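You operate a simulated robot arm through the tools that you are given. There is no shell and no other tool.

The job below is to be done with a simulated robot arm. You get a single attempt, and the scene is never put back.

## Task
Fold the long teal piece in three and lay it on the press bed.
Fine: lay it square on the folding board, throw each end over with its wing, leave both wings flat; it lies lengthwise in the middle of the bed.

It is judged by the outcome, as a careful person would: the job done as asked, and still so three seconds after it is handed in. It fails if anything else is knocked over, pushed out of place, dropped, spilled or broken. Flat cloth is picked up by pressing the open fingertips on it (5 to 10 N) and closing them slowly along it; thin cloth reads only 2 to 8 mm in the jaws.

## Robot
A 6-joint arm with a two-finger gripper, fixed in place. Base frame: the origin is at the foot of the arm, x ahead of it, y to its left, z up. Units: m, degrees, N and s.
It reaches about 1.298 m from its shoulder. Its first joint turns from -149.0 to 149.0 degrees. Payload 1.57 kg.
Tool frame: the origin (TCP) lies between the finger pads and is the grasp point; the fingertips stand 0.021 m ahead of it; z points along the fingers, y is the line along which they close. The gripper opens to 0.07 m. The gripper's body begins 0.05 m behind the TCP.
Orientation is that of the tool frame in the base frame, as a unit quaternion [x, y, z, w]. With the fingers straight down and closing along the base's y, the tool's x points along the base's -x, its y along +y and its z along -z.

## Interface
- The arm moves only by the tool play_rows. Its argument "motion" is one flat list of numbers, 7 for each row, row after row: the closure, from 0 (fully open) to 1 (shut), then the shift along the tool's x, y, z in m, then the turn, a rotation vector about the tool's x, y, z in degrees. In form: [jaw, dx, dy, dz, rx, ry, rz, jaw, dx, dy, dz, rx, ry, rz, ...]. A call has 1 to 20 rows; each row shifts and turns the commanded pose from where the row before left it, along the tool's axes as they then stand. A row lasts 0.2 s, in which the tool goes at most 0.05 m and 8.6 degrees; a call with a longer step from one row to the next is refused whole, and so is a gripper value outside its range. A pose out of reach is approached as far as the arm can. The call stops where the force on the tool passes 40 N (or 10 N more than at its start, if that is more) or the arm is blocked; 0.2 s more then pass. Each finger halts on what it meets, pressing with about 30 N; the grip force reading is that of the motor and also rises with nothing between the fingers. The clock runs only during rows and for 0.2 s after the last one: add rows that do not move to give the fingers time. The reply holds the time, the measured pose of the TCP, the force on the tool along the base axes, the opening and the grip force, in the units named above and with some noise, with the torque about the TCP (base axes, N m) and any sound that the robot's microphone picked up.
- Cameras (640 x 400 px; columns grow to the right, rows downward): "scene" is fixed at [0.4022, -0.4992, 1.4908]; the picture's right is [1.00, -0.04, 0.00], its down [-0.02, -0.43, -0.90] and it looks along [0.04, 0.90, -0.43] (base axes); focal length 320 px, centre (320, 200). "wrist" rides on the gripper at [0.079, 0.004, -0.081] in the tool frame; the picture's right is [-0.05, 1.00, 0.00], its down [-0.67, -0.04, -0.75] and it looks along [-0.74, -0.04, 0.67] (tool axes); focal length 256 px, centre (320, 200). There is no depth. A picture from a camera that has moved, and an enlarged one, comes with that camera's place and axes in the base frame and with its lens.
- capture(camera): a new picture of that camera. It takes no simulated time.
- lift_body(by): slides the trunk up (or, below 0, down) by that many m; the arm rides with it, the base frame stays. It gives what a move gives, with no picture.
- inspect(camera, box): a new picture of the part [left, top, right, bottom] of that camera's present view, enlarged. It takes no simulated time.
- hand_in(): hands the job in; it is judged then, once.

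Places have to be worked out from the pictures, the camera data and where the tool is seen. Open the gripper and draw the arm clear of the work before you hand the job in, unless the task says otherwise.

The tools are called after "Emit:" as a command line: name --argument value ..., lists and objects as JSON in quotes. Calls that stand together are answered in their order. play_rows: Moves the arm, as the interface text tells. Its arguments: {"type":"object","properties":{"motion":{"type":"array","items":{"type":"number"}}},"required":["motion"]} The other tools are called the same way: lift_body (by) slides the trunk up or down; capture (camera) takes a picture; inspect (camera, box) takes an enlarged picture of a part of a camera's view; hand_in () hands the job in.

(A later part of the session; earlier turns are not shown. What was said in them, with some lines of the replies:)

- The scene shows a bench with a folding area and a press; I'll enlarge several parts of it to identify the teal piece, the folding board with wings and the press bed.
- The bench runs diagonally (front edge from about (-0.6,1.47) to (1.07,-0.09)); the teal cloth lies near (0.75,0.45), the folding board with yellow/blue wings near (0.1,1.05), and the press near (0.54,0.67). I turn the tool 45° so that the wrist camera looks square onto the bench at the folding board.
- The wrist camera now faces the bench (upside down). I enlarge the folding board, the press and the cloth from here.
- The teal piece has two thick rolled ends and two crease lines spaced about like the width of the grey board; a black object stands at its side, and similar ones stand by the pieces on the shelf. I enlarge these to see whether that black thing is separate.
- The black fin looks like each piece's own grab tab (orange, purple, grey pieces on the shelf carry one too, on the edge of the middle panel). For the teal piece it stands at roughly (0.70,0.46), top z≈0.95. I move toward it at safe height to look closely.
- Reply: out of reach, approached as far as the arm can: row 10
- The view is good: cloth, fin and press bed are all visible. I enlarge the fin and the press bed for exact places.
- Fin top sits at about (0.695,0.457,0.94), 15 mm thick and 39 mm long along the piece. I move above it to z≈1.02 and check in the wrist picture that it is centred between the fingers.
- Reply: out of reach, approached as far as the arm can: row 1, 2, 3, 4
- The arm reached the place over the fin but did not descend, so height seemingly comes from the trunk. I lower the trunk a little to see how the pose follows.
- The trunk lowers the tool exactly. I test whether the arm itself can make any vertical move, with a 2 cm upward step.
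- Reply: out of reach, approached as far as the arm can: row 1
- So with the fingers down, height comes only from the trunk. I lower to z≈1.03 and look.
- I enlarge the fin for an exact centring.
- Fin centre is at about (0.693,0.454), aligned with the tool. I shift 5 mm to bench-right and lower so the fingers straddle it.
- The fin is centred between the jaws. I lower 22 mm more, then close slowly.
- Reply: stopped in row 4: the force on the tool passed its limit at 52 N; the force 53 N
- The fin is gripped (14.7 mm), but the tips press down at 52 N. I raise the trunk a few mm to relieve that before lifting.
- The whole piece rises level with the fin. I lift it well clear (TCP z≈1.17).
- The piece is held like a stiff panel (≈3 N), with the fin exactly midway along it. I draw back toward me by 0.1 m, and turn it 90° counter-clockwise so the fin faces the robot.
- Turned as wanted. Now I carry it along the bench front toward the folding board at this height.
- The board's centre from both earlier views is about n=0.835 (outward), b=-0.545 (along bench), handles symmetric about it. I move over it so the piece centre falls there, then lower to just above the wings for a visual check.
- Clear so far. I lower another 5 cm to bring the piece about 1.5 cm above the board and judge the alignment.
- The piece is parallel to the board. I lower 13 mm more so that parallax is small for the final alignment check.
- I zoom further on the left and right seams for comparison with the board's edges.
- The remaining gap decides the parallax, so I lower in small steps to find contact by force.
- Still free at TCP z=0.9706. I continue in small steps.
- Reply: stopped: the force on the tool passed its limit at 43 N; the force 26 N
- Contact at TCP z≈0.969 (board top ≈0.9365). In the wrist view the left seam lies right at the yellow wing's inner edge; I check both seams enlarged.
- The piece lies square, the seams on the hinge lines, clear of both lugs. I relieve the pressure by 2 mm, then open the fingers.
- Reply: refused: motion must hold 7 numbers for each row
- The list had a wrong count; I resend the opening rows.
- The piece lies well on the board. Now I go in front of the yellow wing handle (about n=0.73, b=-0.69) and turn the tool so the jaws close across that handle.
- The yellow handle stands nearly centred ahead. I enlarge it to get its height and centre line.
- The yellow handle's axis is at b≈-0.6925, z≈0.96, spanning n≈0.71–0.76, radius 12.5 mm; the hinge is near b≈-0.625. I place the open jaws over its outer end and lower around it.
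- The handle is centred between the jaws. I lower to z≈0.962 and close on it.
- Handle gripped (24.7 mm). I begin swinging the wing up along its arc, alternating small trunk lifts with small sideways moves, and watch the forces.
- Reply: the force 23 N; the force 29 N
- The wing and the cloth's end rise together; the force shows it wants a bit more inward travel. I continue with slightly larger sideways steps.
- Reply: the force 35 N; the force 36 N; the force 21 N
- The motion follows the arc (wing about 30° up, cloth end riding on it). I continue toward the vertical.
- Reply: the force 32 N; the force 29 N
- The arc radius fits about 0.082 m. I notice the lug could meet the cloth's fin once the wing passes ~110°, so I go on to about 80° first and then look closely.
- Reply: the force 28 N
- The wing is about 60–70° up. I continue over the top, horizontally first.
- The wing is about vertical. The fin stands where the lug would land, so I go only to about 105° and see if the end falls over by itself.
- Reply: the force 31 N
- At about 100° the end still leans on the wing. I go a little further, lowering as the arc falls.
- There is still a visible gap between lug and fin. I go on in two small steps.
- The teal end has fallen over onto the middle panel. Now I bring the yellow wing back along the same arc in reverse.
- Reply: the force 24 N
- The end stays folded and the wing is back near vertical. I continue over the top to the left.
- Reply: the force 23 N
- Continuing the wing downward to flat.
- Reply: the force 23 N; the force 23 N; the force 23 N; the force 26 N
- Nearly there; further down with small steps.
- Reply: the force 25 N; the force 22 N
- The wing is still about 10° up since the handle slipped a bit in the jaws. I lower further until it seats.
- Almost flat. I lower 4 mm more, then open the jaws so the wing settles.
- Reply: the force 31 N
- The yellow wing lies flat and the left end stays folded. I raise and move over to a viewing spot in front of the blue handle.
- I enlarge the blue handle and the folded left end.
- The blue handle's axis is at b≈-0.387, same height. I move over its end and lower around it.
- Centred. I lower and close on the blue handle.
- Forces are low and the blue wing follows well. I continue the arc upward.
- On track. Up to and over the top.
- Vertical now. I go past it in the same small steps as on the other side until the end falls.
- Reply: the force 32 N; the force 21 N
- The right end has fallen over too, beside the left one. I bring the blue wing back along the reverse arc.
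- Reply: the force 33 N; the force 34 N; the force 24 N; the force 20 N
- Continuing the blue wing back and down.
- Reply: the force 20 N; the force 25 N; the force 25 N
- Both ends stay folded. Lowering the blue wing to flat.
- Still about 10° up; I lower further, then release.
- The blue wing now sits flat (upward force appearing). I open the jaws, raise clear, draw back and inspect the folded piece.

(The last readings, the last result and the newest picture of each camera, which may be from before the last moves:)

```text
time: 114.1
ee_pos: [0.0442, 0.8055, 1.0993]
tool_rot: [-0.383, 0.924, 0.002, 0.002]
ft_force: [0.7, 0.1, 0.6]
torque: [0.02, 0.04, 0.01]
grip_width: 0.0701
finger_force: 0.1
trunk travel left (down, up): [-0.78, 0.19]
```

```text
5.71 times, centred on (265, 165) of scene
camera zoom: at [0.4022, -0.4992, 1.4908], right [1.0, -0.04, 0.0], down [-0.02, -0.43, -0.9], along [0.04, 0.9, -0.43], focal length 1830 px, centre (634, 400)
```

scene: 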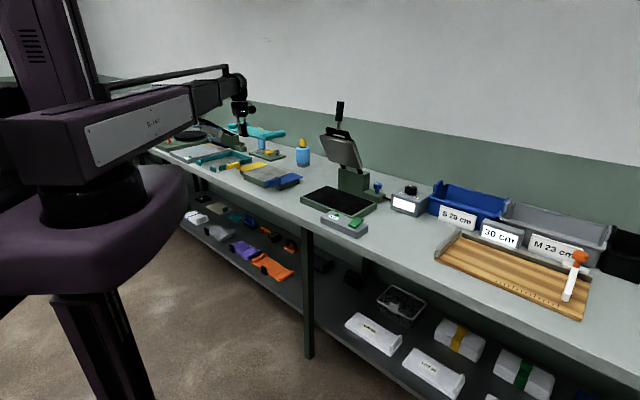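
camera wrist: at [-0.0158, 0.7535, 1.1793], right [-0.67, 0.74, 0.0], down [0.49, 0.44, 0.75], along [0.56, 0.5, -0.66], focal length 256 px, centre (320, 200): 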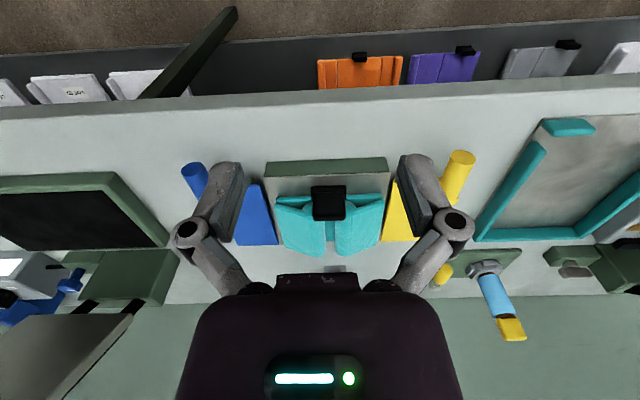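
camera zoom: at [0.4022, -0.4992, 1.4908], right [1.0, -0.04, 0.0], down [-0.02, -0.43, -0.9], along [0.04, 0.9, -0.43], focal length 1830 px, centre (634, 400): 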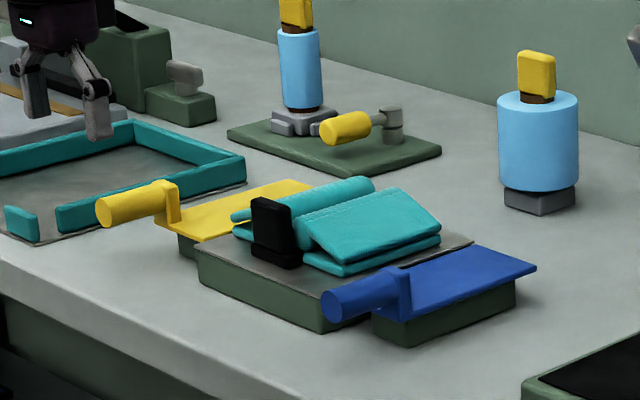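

Both wings look flat and the piece is folded in three. I zoom in once more to confirm and locate the fin.

Emit:
inspect --camera "wrist" --box '[230, 140, 440, 270]'

Emit:
inspect --camera "scene" --box '[228, 148, 304, 192]'

Emit:
inspect --camera "scene" --box '[280, 90, 420, 250]'

```text
3.05 times, centred on (335, 205) of wrist
camera zoom: at [-0.0158, 0.7535, 1.1793], right [-0.67, 0.74, 0.0], down [0.49, 0.44, 0.75], along [0.56, 0.5, -0.66], focal length 780 px, centre (274, 185)
```

zoom: 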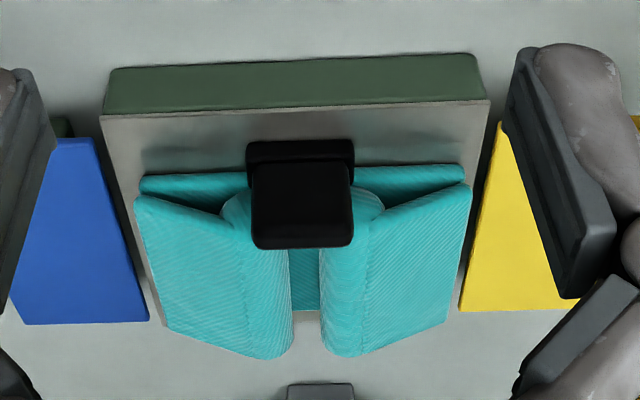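

```text
8.42 times, centred on (266, 170) of scene
camera zoom: at [0.4022, -0.4992, 1.4908], right [1.0, -0.04, 0.0], down [-0.02, -0.43, -0.9], along [0.04, 0.9, -0.43], focal length 2696 px, centre (775, 453)
```

zoom: 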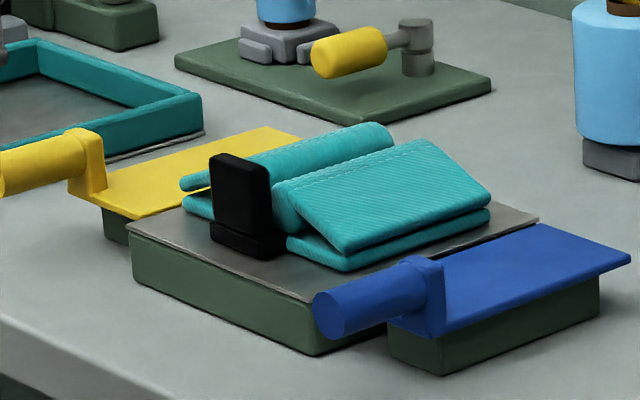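

```text
2.50 times, centred on (350, 170) of scene
camera zoom: at [0.4022, -0.4992, 1.4908], right [1.0, -0.04, 0.0], down [-0.02, -0.43, -0.9], along [0.04, 0.9, -0.43], focal length 800 px, centre (245, 275)
```

zoom: 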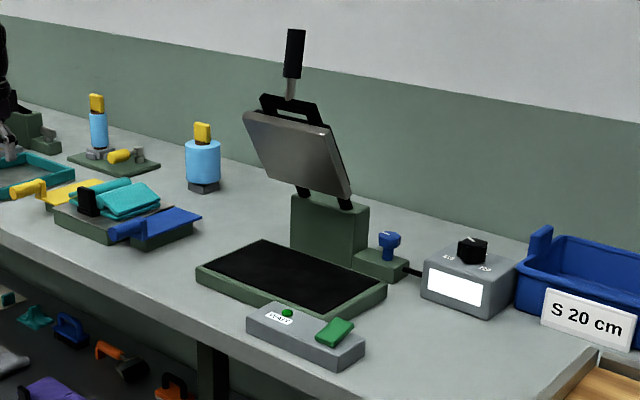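

The fold is neat. The rolls now stand right behind the fin, so I will grip the fin by its ends (jaws closing along the bench, the tool as now). I move closer to measure the fin precisely.

Emit:
play_rows --motion '[0, -0.035, -0.001, 0, 0, 0, 0, 0, -0.035, -0.001, 0, 0, 0, 0, 0, -0.04, -0.002, 0, 0, 0, 0, 0, 0, 0, 0, 0, 0, 0]'

Emit:
capture --camera "wrist"

Emit:
inspect --camera "wrist" --box '[250, 60, 390, 220]'

```text
time: 115.1
ee_pos: [0.1248, 0.8798, 1.099]
tool_rot: [-0.382, 0.924, 0.002, 0.002]
ft_force: [0.0, 0.0, 1.1]
torque: [-0.01, 0.0, -0.01]
grip_width: 0.0701
finger_force: 0.1
trunk travel left (down, up): [-0.78, 0.19]
```

```text
taken
camera wrist: at [0.0654, 0.8268, 1.1795], right [-0.67, 0.74, 0.0], down [0.49, 0.44, 0.75], along [0.56, 0.5, -0.66], focal length 256 px, centre (320, 200)
```

wrist: 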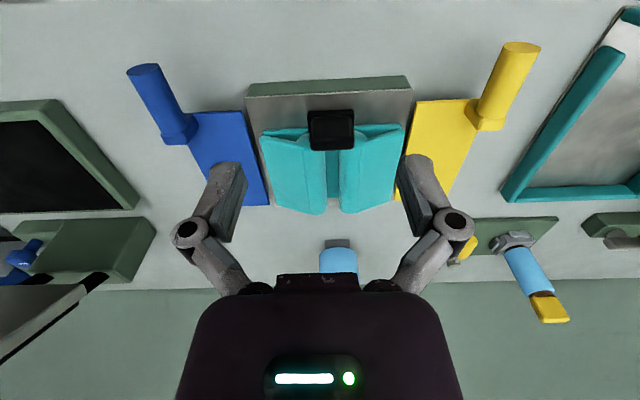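

```text
2.50 times, centred on (320, 140) of wrist
camera zoom: at [0.0654, 0.8268, 1.1795], right [-0.67, 0.74, 0.0], down [0.49, 0.44, 0.75], along [0.56, 0.5, -0.66], focal length 640 px, centre (320, 350)
```

zoom: 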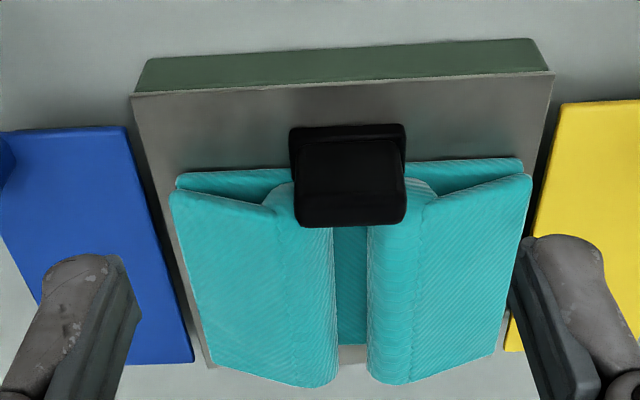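

Fin top centre is at n≈0.774, b≈-0.542. I move above it (n=0.771) and lower partway to check clearances.

Emit:
play_rows --motion '[0, -0.0303, 0.0043, 0, 0, 0, 0, 0, -0.0303, 0.0043, 0, 0, 0, 0, 0, 0, 0, 0, 0, 0, 0]'

Emit:
lift_body --by -0.085

Emit:
capture --camera "wrist"

Emit:
inspect --camera "scene" --box '[225, 130, 305, 195]'

```text
time: 115.9
ee_pos: [0.1607, 0.9308, 1.0986]
tool_rot: [-0.382, 0.924, 0.002, 0.001]
ft_force: [-0.5, -0.2, 0.1]
torque: [-0.02, 0.02, -0.01]
grip_width: 0.0701
finger_force: 0.0
trunk travel left (down, up): [-0.78, 0.19]
```

```text
time: 117.1
ee_pos: [0.1606, 0.9303, 1.0148]
tool_rot: [-0.383, 0.924, 0.002, 0.002]
ft_force: [0.5, 1.0, 0.2]
torque: [-0.01, 0.02, 0.01]
grip_width: 0.0696
finger_force: 0.1
trunk travel left (down, up): [-0.695, 0.275]
```

```text
taken
camera wrist: at [0.1018, 0.8768, 1.0943], right [-0.67, 0.74, 0.0], down [0.49, 0.44, 0.75], along [0.56, 0.5, -0.66], focal length 256 px, centre (320, 200)
```

wrist: 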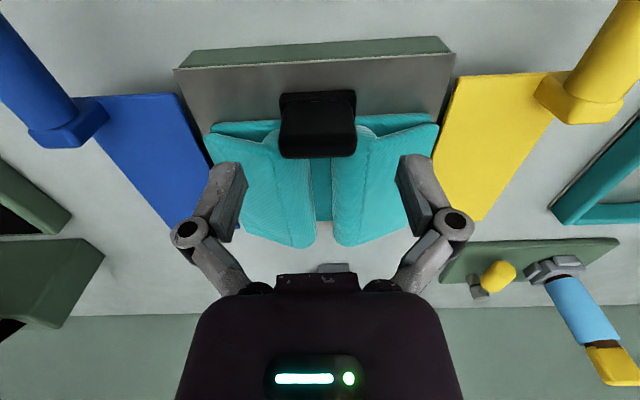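

```text
6.15 times, centred on (265, 162) of scene
camera zoom: at [0.4022, -0.4992, 1.4908], right [1.0, -0.04, 0.0], down [-0.02, -0.43, -0.9], along [0.04, 0.9, -0.43], focal length 1970 px, centre (658, 431)
```

zoom: 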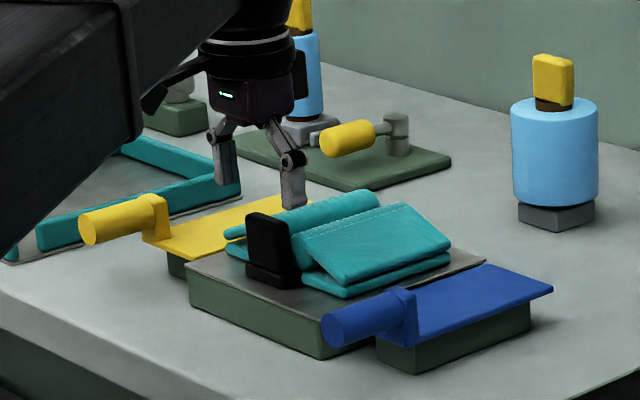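

Well centred. I lower to z≈0.976 and close gently on the fin's ends.

Emit:
lift_body --by -0.02

Emit:
lift_body --by -0.018

Emit:
capture --camera "wrist"

```text
time: 117.8
ee_pos: [0.1615, 0.9315, 0.994]
tool_rot: [-0.383, 0.924, 0.003, 0.003]
ft_force: [-0.7, -0.2, -0.2]
torque: [-0.02, 0.03, -0.02]
grip_width: 0.0702
finger_force: 0.1
trunk travel left (down, up): [-0.675, 0.295]
```

```text
time: 118.4
ee_pos: [0.1609, 0.9299, 0.9765]
tool_rot: [-0.383, 0.924, 0.002, 0.002]
ft_force: [0.5, -0.4, 0.0]
torque: [0.04, -0.02, -0.01]
grip_width: 0.0698
finger_force: 0.1
trunk travel left (down, up): [-0.657, 0.313]
```

```text
taken
camera wrist: at [0.1019, 0.8767, 1.0563], right [-0.67, 0.74, 0.0], down [0.49, 0.44, 0.75], along [0.56, 0.5, -0.66], focal length 256 px, centre (320, 200)
```

wrist: 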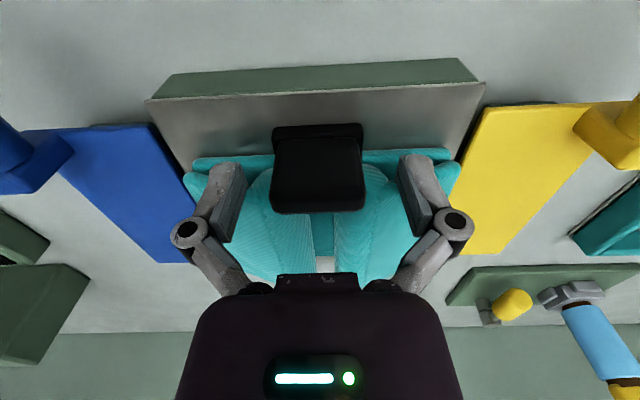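

No contact so far. I close step by step on the fin.

Emit:
play_rows --motion '[0.15, 0, 0, 0, 0, 0, 0, 0.25, 0, 0, 0, 0, 0, 0, 0.35, 0, 0, 0, 0, 0, 0, 0.42, 0, 0, 0, 0, 0, 0, 0.5, 0, 0, 0, 0, 0, 0, 0.6, 0, 0, 0, 0, 0, 0, 1, 0, 0, 0, 0, 0, 0, 1, 0, 0, 0, 0, 0, 0]'

Emit:
capture --camera "wrist"

Emit:
inspect --camera "scene" --box '[225, 130, 305, 195]'

```text
time: 120.2
ee_pos: [0.1624, 0.9299, 0.9767]
tool_rot: [-0.383, 0.924, 0.002, 0.002]
ft_force: [0.9, -1.4, 3.3]
torque: [-0.08, 0.03, -0.06]
grip_width: 0.0415
finger_force: 30.2
trunk travel left (down, up): [-0.657, 0.313]
```

```text
taken
camera wrist: at [0.1021, 0.8766, 1.0565], right [-0.67, 0.74, 0.0], down [0.49, 0.44, 0.75], along [0.56, 0.5, -0.66], focal length 256 px, centre (320, 200)
```

wrist: 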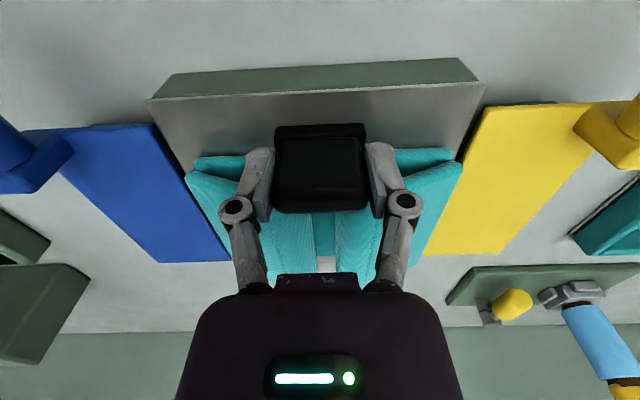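

```text
6.15 times, centred on (265, 162) of scene
camera zoom: at [0.4022, -0.4992, 1.4908], right [1.0, -0.04, 0.0], down [-0.02, -0.43, -0.9], along [0.04, 0.9, -0.43], focal length 1970 px, centre (658, 431)
```

zoom: 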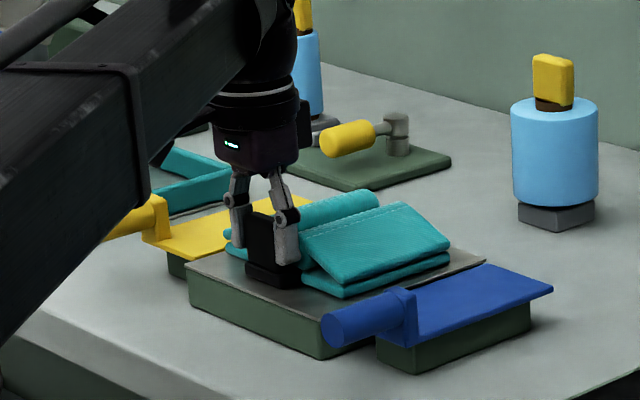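

The fin is held by its ends (41.5 mm). I lift 15 mm and check that it stays level.

Emit:
lift_body --by 0.015

Emit:
capture --camera "wrist"

Emit:
inspect --camera "scene" --box '[225, 130, 305, 195]'

```text
time: 120.8
ee_pos: [0.1607, 0.9305, 0.9922]
tool_rot: [-0.384, 0.924, 0.002, 0.003]
ft_force: [1.1, -0.2, -1.9]
torque: [-0.09, 0.11, -0.01]
grip_width: 0.0416
finger_force: 30.0
trunk travel left (down, up): [-0.672, 0.298]
```

```text
taken
camera wrist: at [0.1018, 0.8774, 1.0708], right [-0.67, 0.74, 0.0], down [0.49, 0.44, 0.75], along [0.56, 0.5, -0.66], focal length 256 px, centre (320, 200)
```

wrist: 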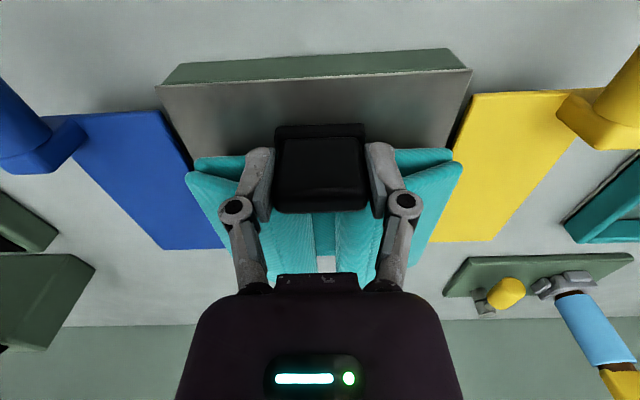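

```text
6.15 times, centred on (265, 162) of scene
camera zoom: at [0.4022, -0.4992, 1.4908], right [1.0, -0.04, 0.0], down [-0.02, -0.43, -0.9], along [0.04, 0.9, -0.43], focal length 1970 px, centre (658, 431)
```

zoom: 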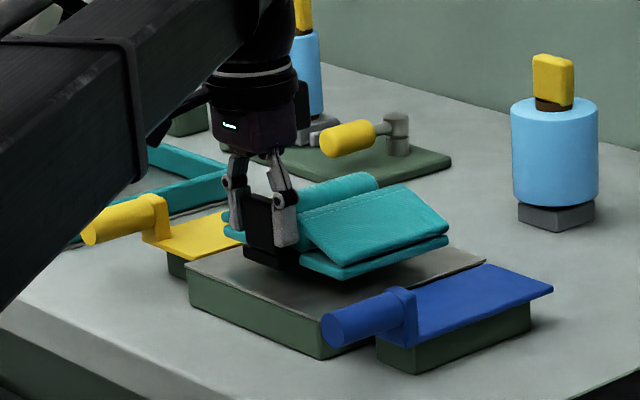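

It lifts level. From the pictures the press bed centre is at about n=0.838, b≈-0.10 (z≈0.93), and the lid overhangs behind it, so I carry low and slightly drawn back. First lift to z≈1.06.

Emit:
lift_body --by 0.068

Emit:
play_rows --motion '[1, 0.01, 0, 0, 0, 0, 0, 1, 0.01, -0.01, 0, 0, 0, 0, 1, 0, -0.025, 0, 0, 0, 0, 1, 0, -0.025, 0, 0, 0, 0, 1, 0, -0.025, 0, 0, 0, 0, 1, 0, -0.025, 0, 0, 0, 0, 1, 0, -0.025, 0, 0, 0, 0, 1, 0, -0.025, 0, 0, 0, 0, 1, 0, -0.025, 0, 0, 0, 0, 1, 0, -0.025, 0, 0, 0, 0, 1, 0, 0, 0, 0, 0, 0]'

Emit:
capture --camera "wrist"

Emit:
inspect --camera "scene" --box '[240, 90, 400, 230]'

```text
time: 121.9
ee_pos: [0.1614, 0.9303, 1.0585]
tool_rot: [-0.383, 0.924, 0.001, 0.002]
ft_force: [-0.2, 0.4, -2.6]
torque: [-0.07, 0.1, 0.0]
grip_width: 0.0415
finger_force: 30.4
trunk travel left (down, up): [-0.74, 0.23]
```

```text
time: 124.3
ee_pos: [0.2974, 0.769, 1.0592]
tool_rot: [-0.383, 0.924, 0.002, 0.002]
ft_force: [0.3, 0.0, -2.7]
torque: [-0.09, 0.11, -0.02]
grip_width: 0.0416
finger_force: 30.4
trunk travel left (down, up): [-0.74, 0.23]
```

```text
taken
camera wrist: at [0.2376, 0.7155, 1.139], right [-0.67, 0.74, 0.0], down [0.49, 0.44, 0.75], along [0.56, 0.5, -0.66], focal length 256 px, centre (320, 200)
```

wrist: 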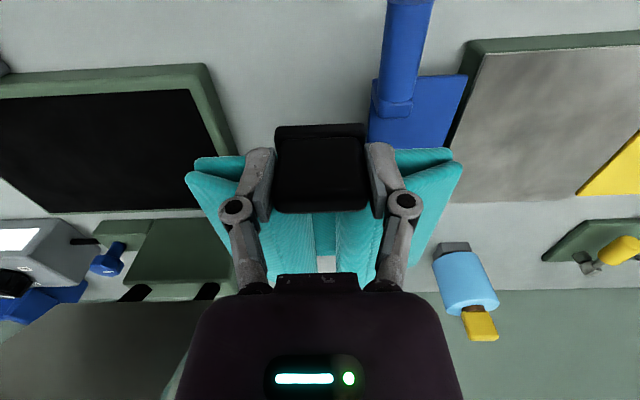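

```text
2.86 times, centred on (320, 160) of scene
camera zoom: at [0.4022, -0.4992, 1.4908], right [1.0, -0.04, 0.0], down [-0.02, -0.43, -0.9], along [0.04, 0.9, -0.43], focal length 915 px, centre (320, 314)
```

zoom: 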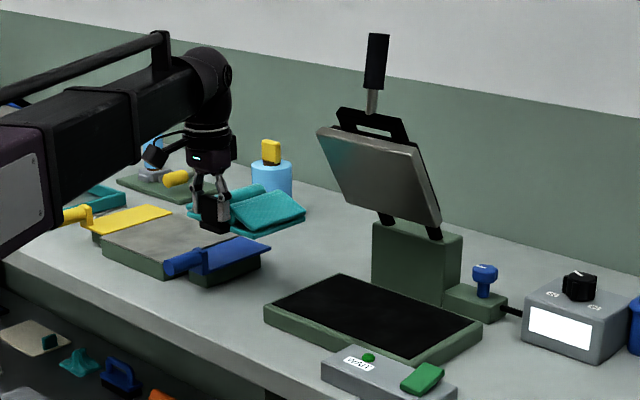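

The wings lie flat behind; the bed's edges from this view give the same centre (n≈0.84, b≈-0.103). I carry on over the bed.

Emit:
play_rows --motion '[1, 0, -0.025, 0, 0, 0, 0, 1, 0, -0.025, 0, 0, 0, 0, 1, 0, -0.025, 0, 0, 0, 0, 1, 0, -0.025, 0, 0, 0, 0, 1, 0, -0.025, 0, 0, 0, 0, 1, 0, -0.025, 0, 0, 0, 0, 1, 0, -0.025, 0, 0, 0, 0, 1, 0, -0.025, 0, 0, 0, 0, 1, 0, -0.025, 0, 0, 0, 0, 1, 0, -0.005, 0, 0, 0, 0, 1, -0.01, 0, 0, 0, 0, 0, 1, -0.01, 0, 0, 0, 0, 0, 1, 0, 0, 0, 0, 0, 0]'

Emit:
capture --camera "wrist"

Emit:
inspect --camera "scene" --box '[270, 90, 410, 240]'

```text
time: 127.1
ee_pos: [0.4729, 0.6191, 1.0583]
tool_rot: [-0.383, 0.924, 0.002, 0.003]
ft_force: [-0.3, -0.6, -3.3]
torque: [-0.09, 0.12, -0.01]
grip_width: 0.0414
finger_force: 29.2
trunk travel left (down, up): [-0.74, 0.23]
```

```text
taken
camera wrist: at [0.4129, 0.5661, 1.1392], right [-0.67, 0.74, 0.0], down [0.49, 0.44, 0.75], along [0.56, 0.5, -0.66], focal length 256 px, centre (320, 200)
```

wrist: 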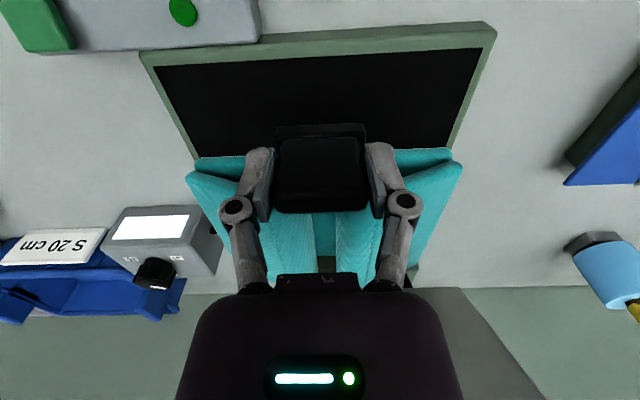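

```text
2.67 times, centred on (340, 165) of scene
camera zoom: at [0.4022, -0.4992, 1.4908], right [1.0, -0.04, 0.0], down [-0.02, -0.43, -0.9], along [0.04, 0.9, -0.43], focal length 854 px, centre (267, 293)
```

zoom: 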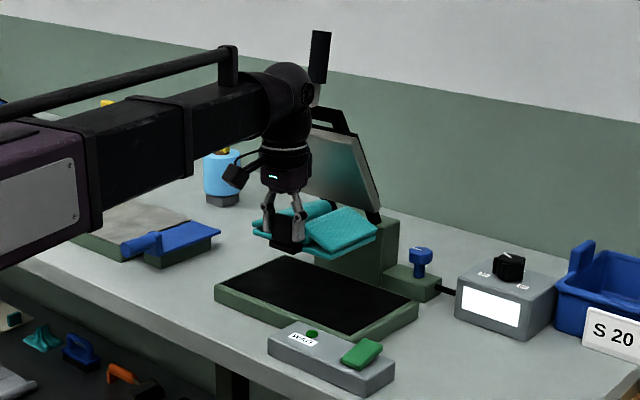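

The bed's front corners in this view put its centre at b≈-0.100, n≈0.843. I shift by 4 mm outward and 3 mm right, then lower most of the way.

Emit:
play_rows --motion '[1, -0.004, -0.003, 0, 0, 0, 0, 1, 0, 0, 0, 0, 0, 0]'

Emit:
lift_body --by -0.065

Emit:
capture --camera "wrist"

Emit:
inspect --camera "scene" --box '[290, 130, 400, 240]'

```text
time: 127.7
ee_pos: [0.4776, 0.6204, 1.0595]
tool_rot: [-0.382, 0.924, 0.001, 0.002]
ft_force: [-0.7, 0.0, -2.1]
torque: [-0.06, 0.1, 0.0]
grip_width: 0.0417
finger_force: 30.0
trunk travel left (down, up): [-0.74, 0.23]
```

```text
time: 128.7
ee_pos: [0.4773, 0.6217, 0.9947]
tool_rot: [-0.383, 0.924, 0.001, 0.002]
ft_force: [0.0, -0.2, -2.4]
torque: [-0.09, 0.08, -0.02]
grip_width: 0.0417
finger_force: 29.5
trunk travel left (down, up): [-0.675, 0.295]
```

```text
taken
camera wrist: at [0.4179, 0.567, 1.0742], right [-0.67, 0.74, 0.0], down [0.49, 0.44, 0.75], along [0.56, 0.5, -0.66], focal length 256 px, centre (320, 200)
```

wrist: 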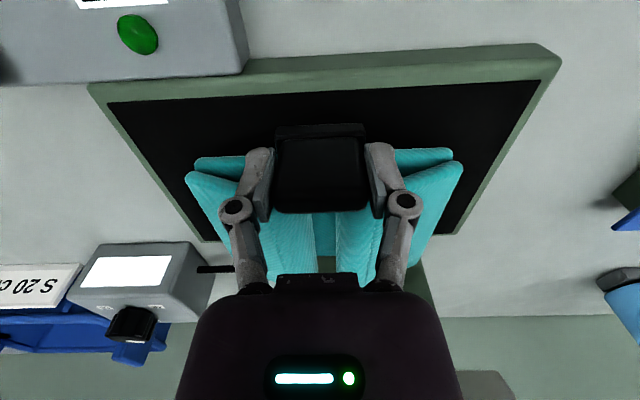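

```text
3.64 times, centred on (345, 185) of scene
camera zoom: at [0.4022, -0.4992, 1.4908], right [1.0, -0.04, 0.0], down [-0.02, -0.43, -0.9], along [0.04, 0.9, -0.43], focal length 1164 px, centre (229, 254)
```

zoom: 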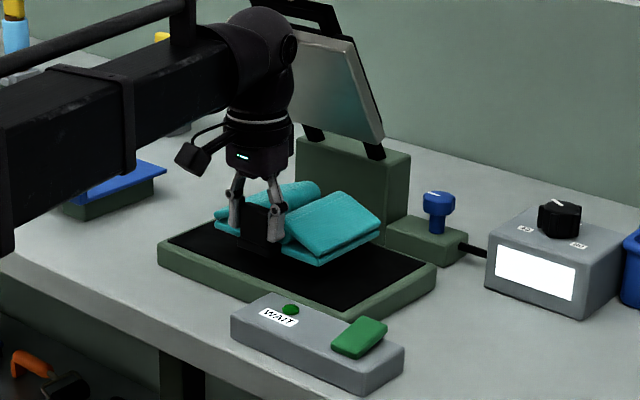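

Symmetric side to side. I lower 18 mm more and check front/rear margins.

Emit:
lift_body --by -0.018

Emit:
capture --camera "wrist"

Emit:
inspect --camera "scene" --box '[300, 150, 390, 230]'

```text
time: 129.4
ee_pos: [0.4782, 0.6197, 0.9761]
tool_rot: [-0.383, 0.924, 0.002, 0.002]
ft_force: [0.1, 0.5, -1.4]
torque: [-0.1, 0.12, -0.06]
grip_width: 0.0416
finger_force: 29.6
trunk travel left (down, up): [-0.657, 0.313]
```

```text
taken
camera wrist: at [0.4179, 0.567, 1.0562], right [-0.67, 0.74, 0.0], down [0.49, 0.44, 0.75], along [0.56, 0.5, -0.66], focal length 256 px, centre (320, 200)
```

wrist: 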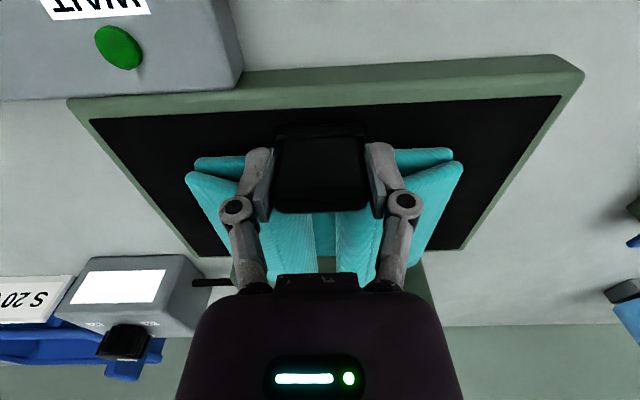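

```text
5.00 times, centred on (345, 190) of scene
camera zoom: at [0.4022, -0.4992, 1.4908], right [1.0, -0.04, 0.0], down [-0.02, -0.43, -0.9], along [0.04, 0.9, -0.43], focal length 1601 px, centre (195, 250)
```

zoom: 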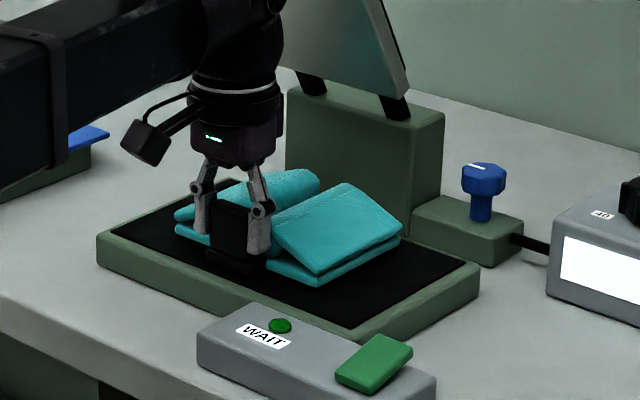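

Close to contact; I lower in 3 mm steps until the force shows touch-down, which also gives the bed height.

Emit:
lift_body --by -0.004

Emit:
lift_body --by -0.003

Emit:
inspect --camera "scene" --box '[300, 150, 390, 230]'

```text
time: 129.9
ee_pos: [0.4773, 0.6203, 0.9716]
tool_rot: [-0.383, 0.924, 0.003, 0.002]
ft_force: [-0.1, -0.2, -1.9]
torque: [-0.09, 0.13, 0.0]
grip_width: 0.0417
finger_force: 29.5
trunk travel left (down, up): [-0.653, 0.317]
```

```text
time: 130.4
ee_pos: [0.4776, 0.6202, 0.9705]
tool_rot: [-0.383, 0.924, 0.002, 0.003]
ft_force: [3.4, 4.9, 19.1]
torque: [0.1, -0.08, -0.03]
grip_width: 0.0414
finger_force: 30.2
trunk travel left (down, up): [-0.65, 0.32]
```

```text
5.00 times, centred on (345, 190) of scene
camera zoom: at [0.4022, -0.4992, 1.4908], right [1.0, -0.04, 0.0], down [-0.02, -0.43, -0.9], along [0.04, 0.9, -0.43], focal length 1601 px, centre (195, 250)
```

zoom: 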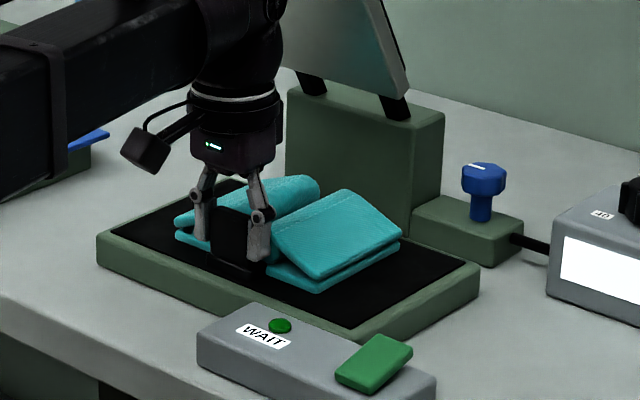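

Touch-down at TCP z≈0.970 (bed ≈0.930). I zoom in to compare the margins around the piece.

Emit:
inspect --camera "scene" --box '[318, 170, 378, 220]'

Emit:
inspect --camera "wrist" --box '[60, 80, 600, 290]'

```text
8.00 times, centred on (348, 195) of scene
camera zoom: at [0.4022, -0.4992, 1.4908], right [1.0, -0.04, 0.0], down [-0.02, -0.43, -0.9], along [0.04, 0.9, -0.43], focal length 2562 px, centre (96, 240)
```

zoom: 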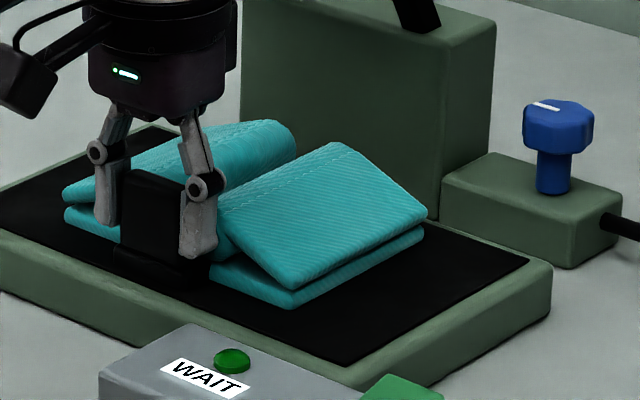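

```text
1.19 times, centred on (330, 185) of wrist
camera zoom: at [0.4177, 0.5668, 1.0502], right [-0.67, 0.74, 0.0], down [0.49, 0.44, 0.75], along [0.56, 0.5, -0.66], focal length 303 px, centre (308, 218)
```

zoom: 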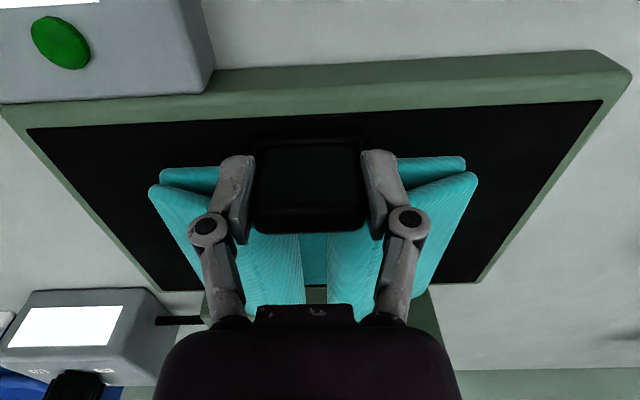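

The piece is centred within a few mm (both views average about 3 mm too far back and 2 mm left). I raise slightly, correct by that, and set it down again.

Emit:
lift_body --by 0.008

Emit:
play_rows --motion '[1, 0.003, -0.002, 0, 0, 0, 0, 1, 0, 0, 0, 0, 0, 0]'

Emit:
lift_body --by -0.0065

Emit:
inspect --camera "scene" --box '[300, 160, 380, 225]'

```text
time: 131.0
ee_pos: [0.4784, 0.6204, 0.9773]
tool_rot: [-0.383, 0.924, 0.001, 0.002]
ft_force: [0.5, 0.9, -3.5]
torque: [-0.08, 0.09, 0.02]
grip_width: 0.0418
finger_force: 29.9
trunk travel left (down, up): [-0.658, 0.312]
```

```text
time: 131.6
ee_pos: [0.4781, 0.6168, 0.9771]
tool_rot: [-0.383, 0.924, 0.002, 0.002]
ft_force: [0.5, -0.4, -3.0]
torque: [-0.09, 0.09, -0.03]
grip_width: 0.0415
finger_force: 30.7
trunk travel left (down, up): [-0.658, 0.312]
```

```text
time: 132.2
ee_pos: [0.4775, 0.6167, 0.9698]
tool_rot: [-0.383, 0.924, 0.001, 0.002]
ft_force: [-0.2, -0.2, -3.2]
torque: [-0.1, 0.11, -0.01]
grip_width: 0.0415
finger_force: 29.7
trunk travel left (down, up): [-0.652, 0.318]
```

```text
6.15 times, centred on (340, 192) of scene
camera zoom: at [0.4022, -0.4992, 1.4908], right [1.0, -0.04, 0.0], down [-0.02, -0.43, -0.9], along [0.04, 0.9, -0.43], focal length 1970 px, centre (197, 246)
```

zoom: 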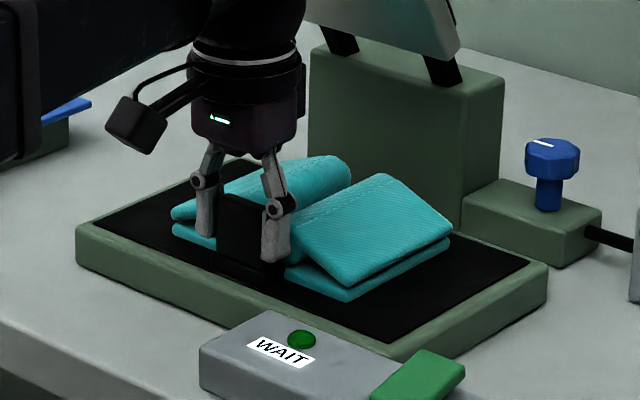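

Not quite down yet; 1.5 mm more, then open slowly.

Emit:
lift_body --by -0.0015

Emit:
play_rows --motion '[0.38, 0, 0, 0, 0, 0, 0, 0.34, 0, 0, 0, 0, 0, 0, 0.28, 0, 0, 0, 0, 0, 0, 0.2, 0, 0, 0, 0, 0, 0, 0.1, 0, 0, 0, 0, 0, 0, 0, 0, 0, 0, 0, 0, 0, 0, 0, 0, 0, 0, 0, 0]'

Emit:
capture --camera "wrist"

```text
time: 132.7
ee_pos: [0.4783, 0.6167, 0.9694]
tool_rot: [-0.383, 0.924, 0.002, 0.003]
ft_force: [4.2, 5.3, 19.2]
torque: [0.1, -0.05, 0.0]
grip_width: 0.0417
finger_force: 29.8
trunk travel left (down, up): [-0.65, 0.32]
```

```text
time: 134.3
ee_pos: [0.4787, 0.6165, 0.9691]
tool_rot: [-0.383, 0.924, 0.002, 0.002]
ft_force: [0.6, 0.4, -0.5]
torque: [0.0, 0.04, -0.02]
grip_width: 0.0702
finger_force: 0.0
trunk travel left (down, up): [-0.65, 0.32]
```

```text
taken
camera wrist: at [0.4175, 0.5635, 1.0493], right [-0.67, 0.74, 0.0], down [0.49, 0.44, 0.75], along [0.56, 0.5, -0.66], focal length 256 px, centre (320, 200)
```

wrist: 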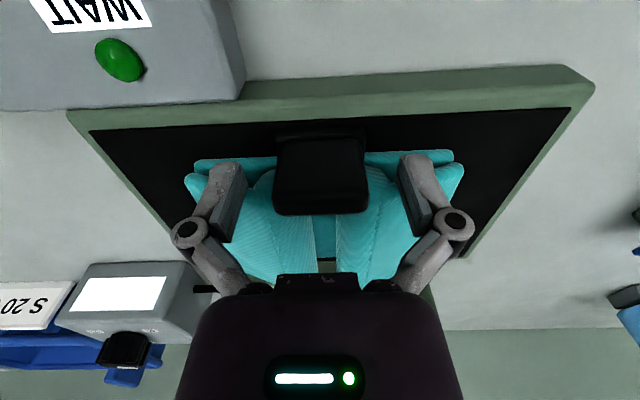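

The piece is released on the bed. I raise straight up, then draw back toward the robot and look.

Emit:
lift_body --by 0.09

Emit:
play_rows --motion '[0, 0.03, 0, 0, 0, 0, 0, 0, 0.04, 0, 0, 0, 0, 0, 0, 0.04, 0, 0, 0, 0, 0, 0, 0.04, 0, 0, 0, 0, 0, 0, 0, 0, 0, 0, 0, 0]'

Emit:
capture --camera "wrist"

Emit:
inspect --camera "scene" --box '[290, 150, 390, 230]'

```text
time: 135.5
ee_pos: [0.4763, 0.6178, 1.059]
tool_rot: [-0.383, 0.924, 0.002, 0.002]
ft_force: [0.7, -0.4, -0.4]
torque: [-0.01, -0.03, 0.02]
grip_width: 0.0704
finger_force: 0.1
trunk travel left (down, up): [-0.74, 0.23]
```

```text
time: 136.7
ee_pos: [0.3712, 0.5095, 1.059]
tool_rot: [-0.383, 0.924, 0.002, 0.003]
ft_force: [-0.5, -0.5, 0.5]
torque: [0.01, -0.03, -0.01]
grip_width: 0.07
finger_force: 0.0
trunk travel left (down, up): [-0.74, 0.23]
```

```text
taken
camera wrist: at [0.3109, 0.4559, 1.1391], right [-0.67, 0.74, 0.0], down [0.49, 0.44, 0.75], along [0.56, 0.5, -0.66], focal length 256 px, centre (320, 200)
```

wrist: 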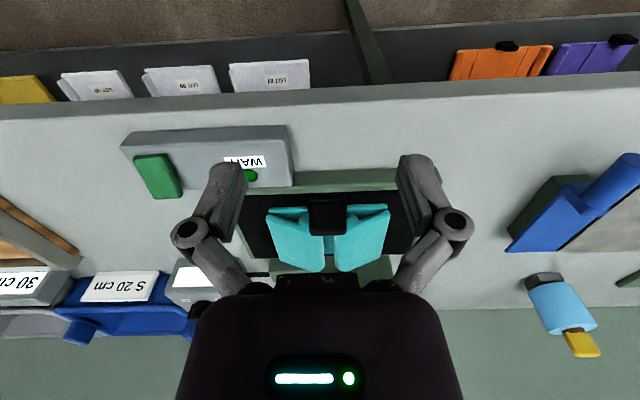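

```text
5.00 times, centred on (340, 190) of scene
camera zoom: at [0.4022, -0.4992, 1.4908], right [1.0, -0.04, 0.0], down [-0.02, -0.43, -0.9], along [0.04, 0.9, -0.43], focal length 1601 px, centre (220, 250)
```

zoom: 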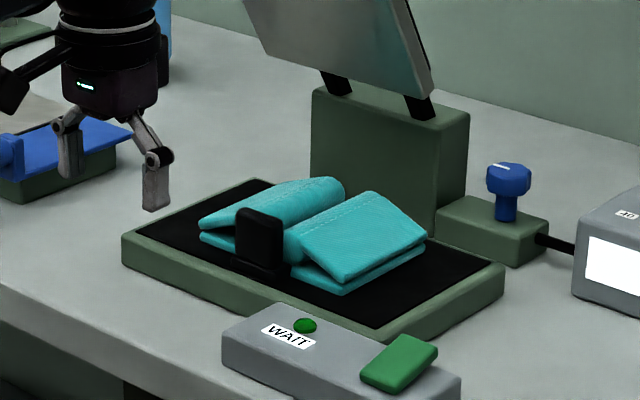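

The piece lies in the middle of the bed. I check the margins enlarged, and move the arm further back for a clear look at wings and bench.

Emit:
inspect --camera "wrist" --box '[220, 150, 430, 285]'

Emit:
lift_body --by 0.1

Emit:
play_rows --motion '[0, 0.03, 0.035, 0, 0, 0, 0, 0, 0.03, 0.035, 0, 0, 0, 0, 0, 0.0, 0.045, 0, 0, 0, 0, 0, 0.0, 0.045, 0, 0, 0, 0, 0, 0, 0, 0, 0, 0, 0]'

Emit:
capture --camera "scene"

Emit:
capture --camera "wrist"

Emit:
inspect --camera "scene" --box '[215, 130, 385, 230]'

```text
2.96 times, centred on (325, 218) of wrist
camera zoom: at [0.3109, 0.4559, 1.1391], right [-0.67, 0.74, 0.0], down [0.49, 0.44, 0.75], along [0.56, 0.5, -0.66], focal length 758 px, centre (305, 148)
```

zoom: 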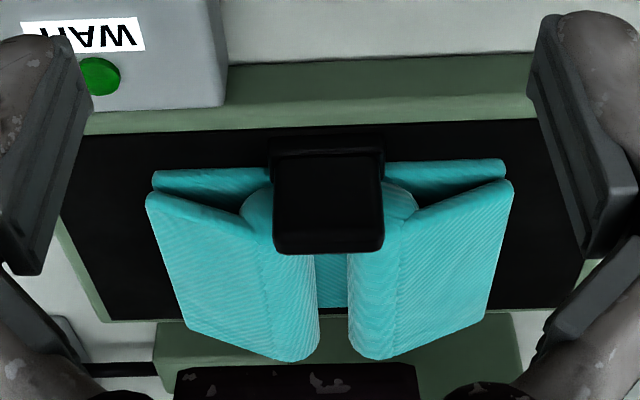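

```text
time: 138.1
ee_pos: [0.3706, 0.5081, 1.1584]
tool_rot: [-0.383, 0.924, 0.002, 0.002]
ft_force: [1.4, 0.4, -0.3]
torque: [-0.04, 0.01, -0.02]
grip_width: 0.0697
finger_force: 0.0
trunk travel left (down, up): [-0.84, 0.13]
```

```text
time: 139.2
ee_pos: [0.2145, 0.5796, 1.1594]
tool_rot: [-0.383, 0.924, 0.002, 0.002]
ft_force: [-0.3, 1.3, 0.1]
torque: [0.0, 0.01, -0.01]
grip_width: 0.0702
finger_force: 0.0
trunk travel left (down, up): [-0.84, 0.13]
```

```text
taken
```

scene: 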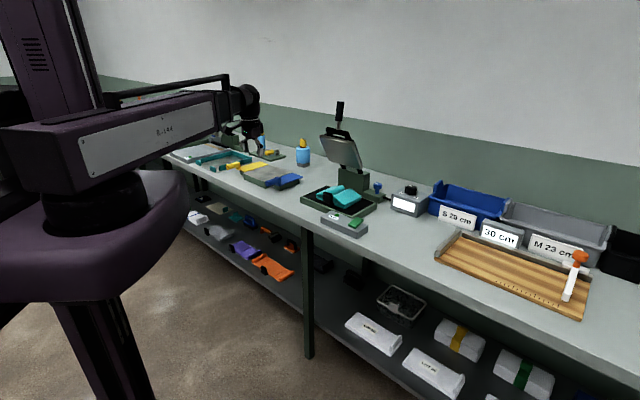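

```text
taken
camera wrist: at [0.1552, 0.5263, 1.2393], right [-0.67, 0.74, 0.0], down [0.49, 0.44, 0.75], along [0.56, 0.5, -0.66], focal length 256 px, centre (320, 200)
```

wrist: 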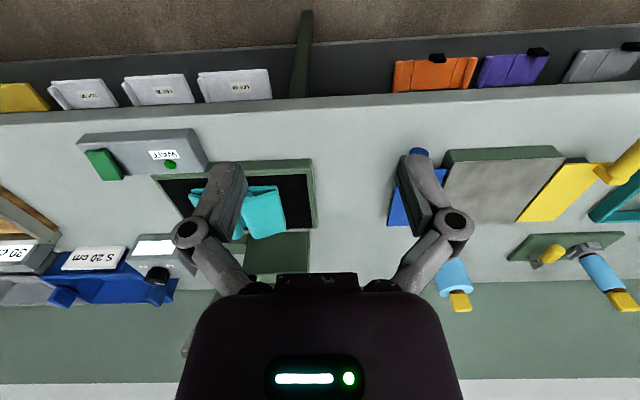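

```text
3.76 times, centred on (300, 180) of scene
camera zoom: at [0.4022, -0.4992, 1.4908], right [1.0, -0.04, 0.0], down [-0.02, -0.43, -0.9], along [0.04, 0.9, -0.43], focal length 1205 px, centre (395, 275)
```

zoom: 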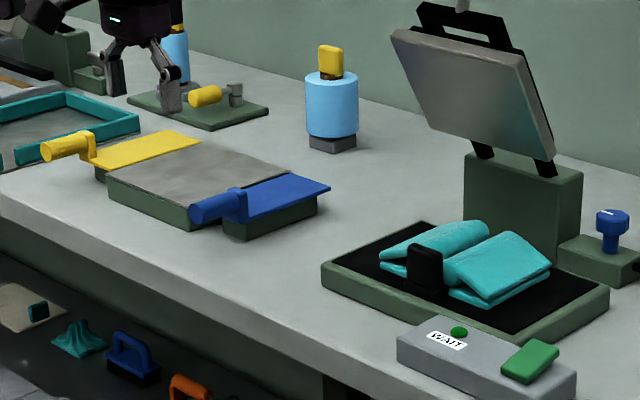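

Everything is in place: the teal piece is folded in three and lies lengthwise in the middle of the bed. Both wings are flat, nothing else has moved, and the gripper is open and clear of the work. I hand the job in.

Emit:
hand_in

```text
The job is handed in.
```

The long teal piece is folded in three and lies lengthwise in the middle of the press bed. I have handed the job in; no verdict came back.

- **Folding:** I laid it square on the folding board and threw each end over with its wing. Both ends stayed folded. Each wing only went a little past upright before the end fell over, because the piece's black fin was in the way of a full throw.
- **Wings:** both are back flat on the board.
- **Position on the bed:** after a last small correction I judge it centred to within a few millimetres, going by the two camera views.
- **Surroundings:** the last pictures show nothing else knocked over or moved. The gripper is open and the arm is clear of the bench.
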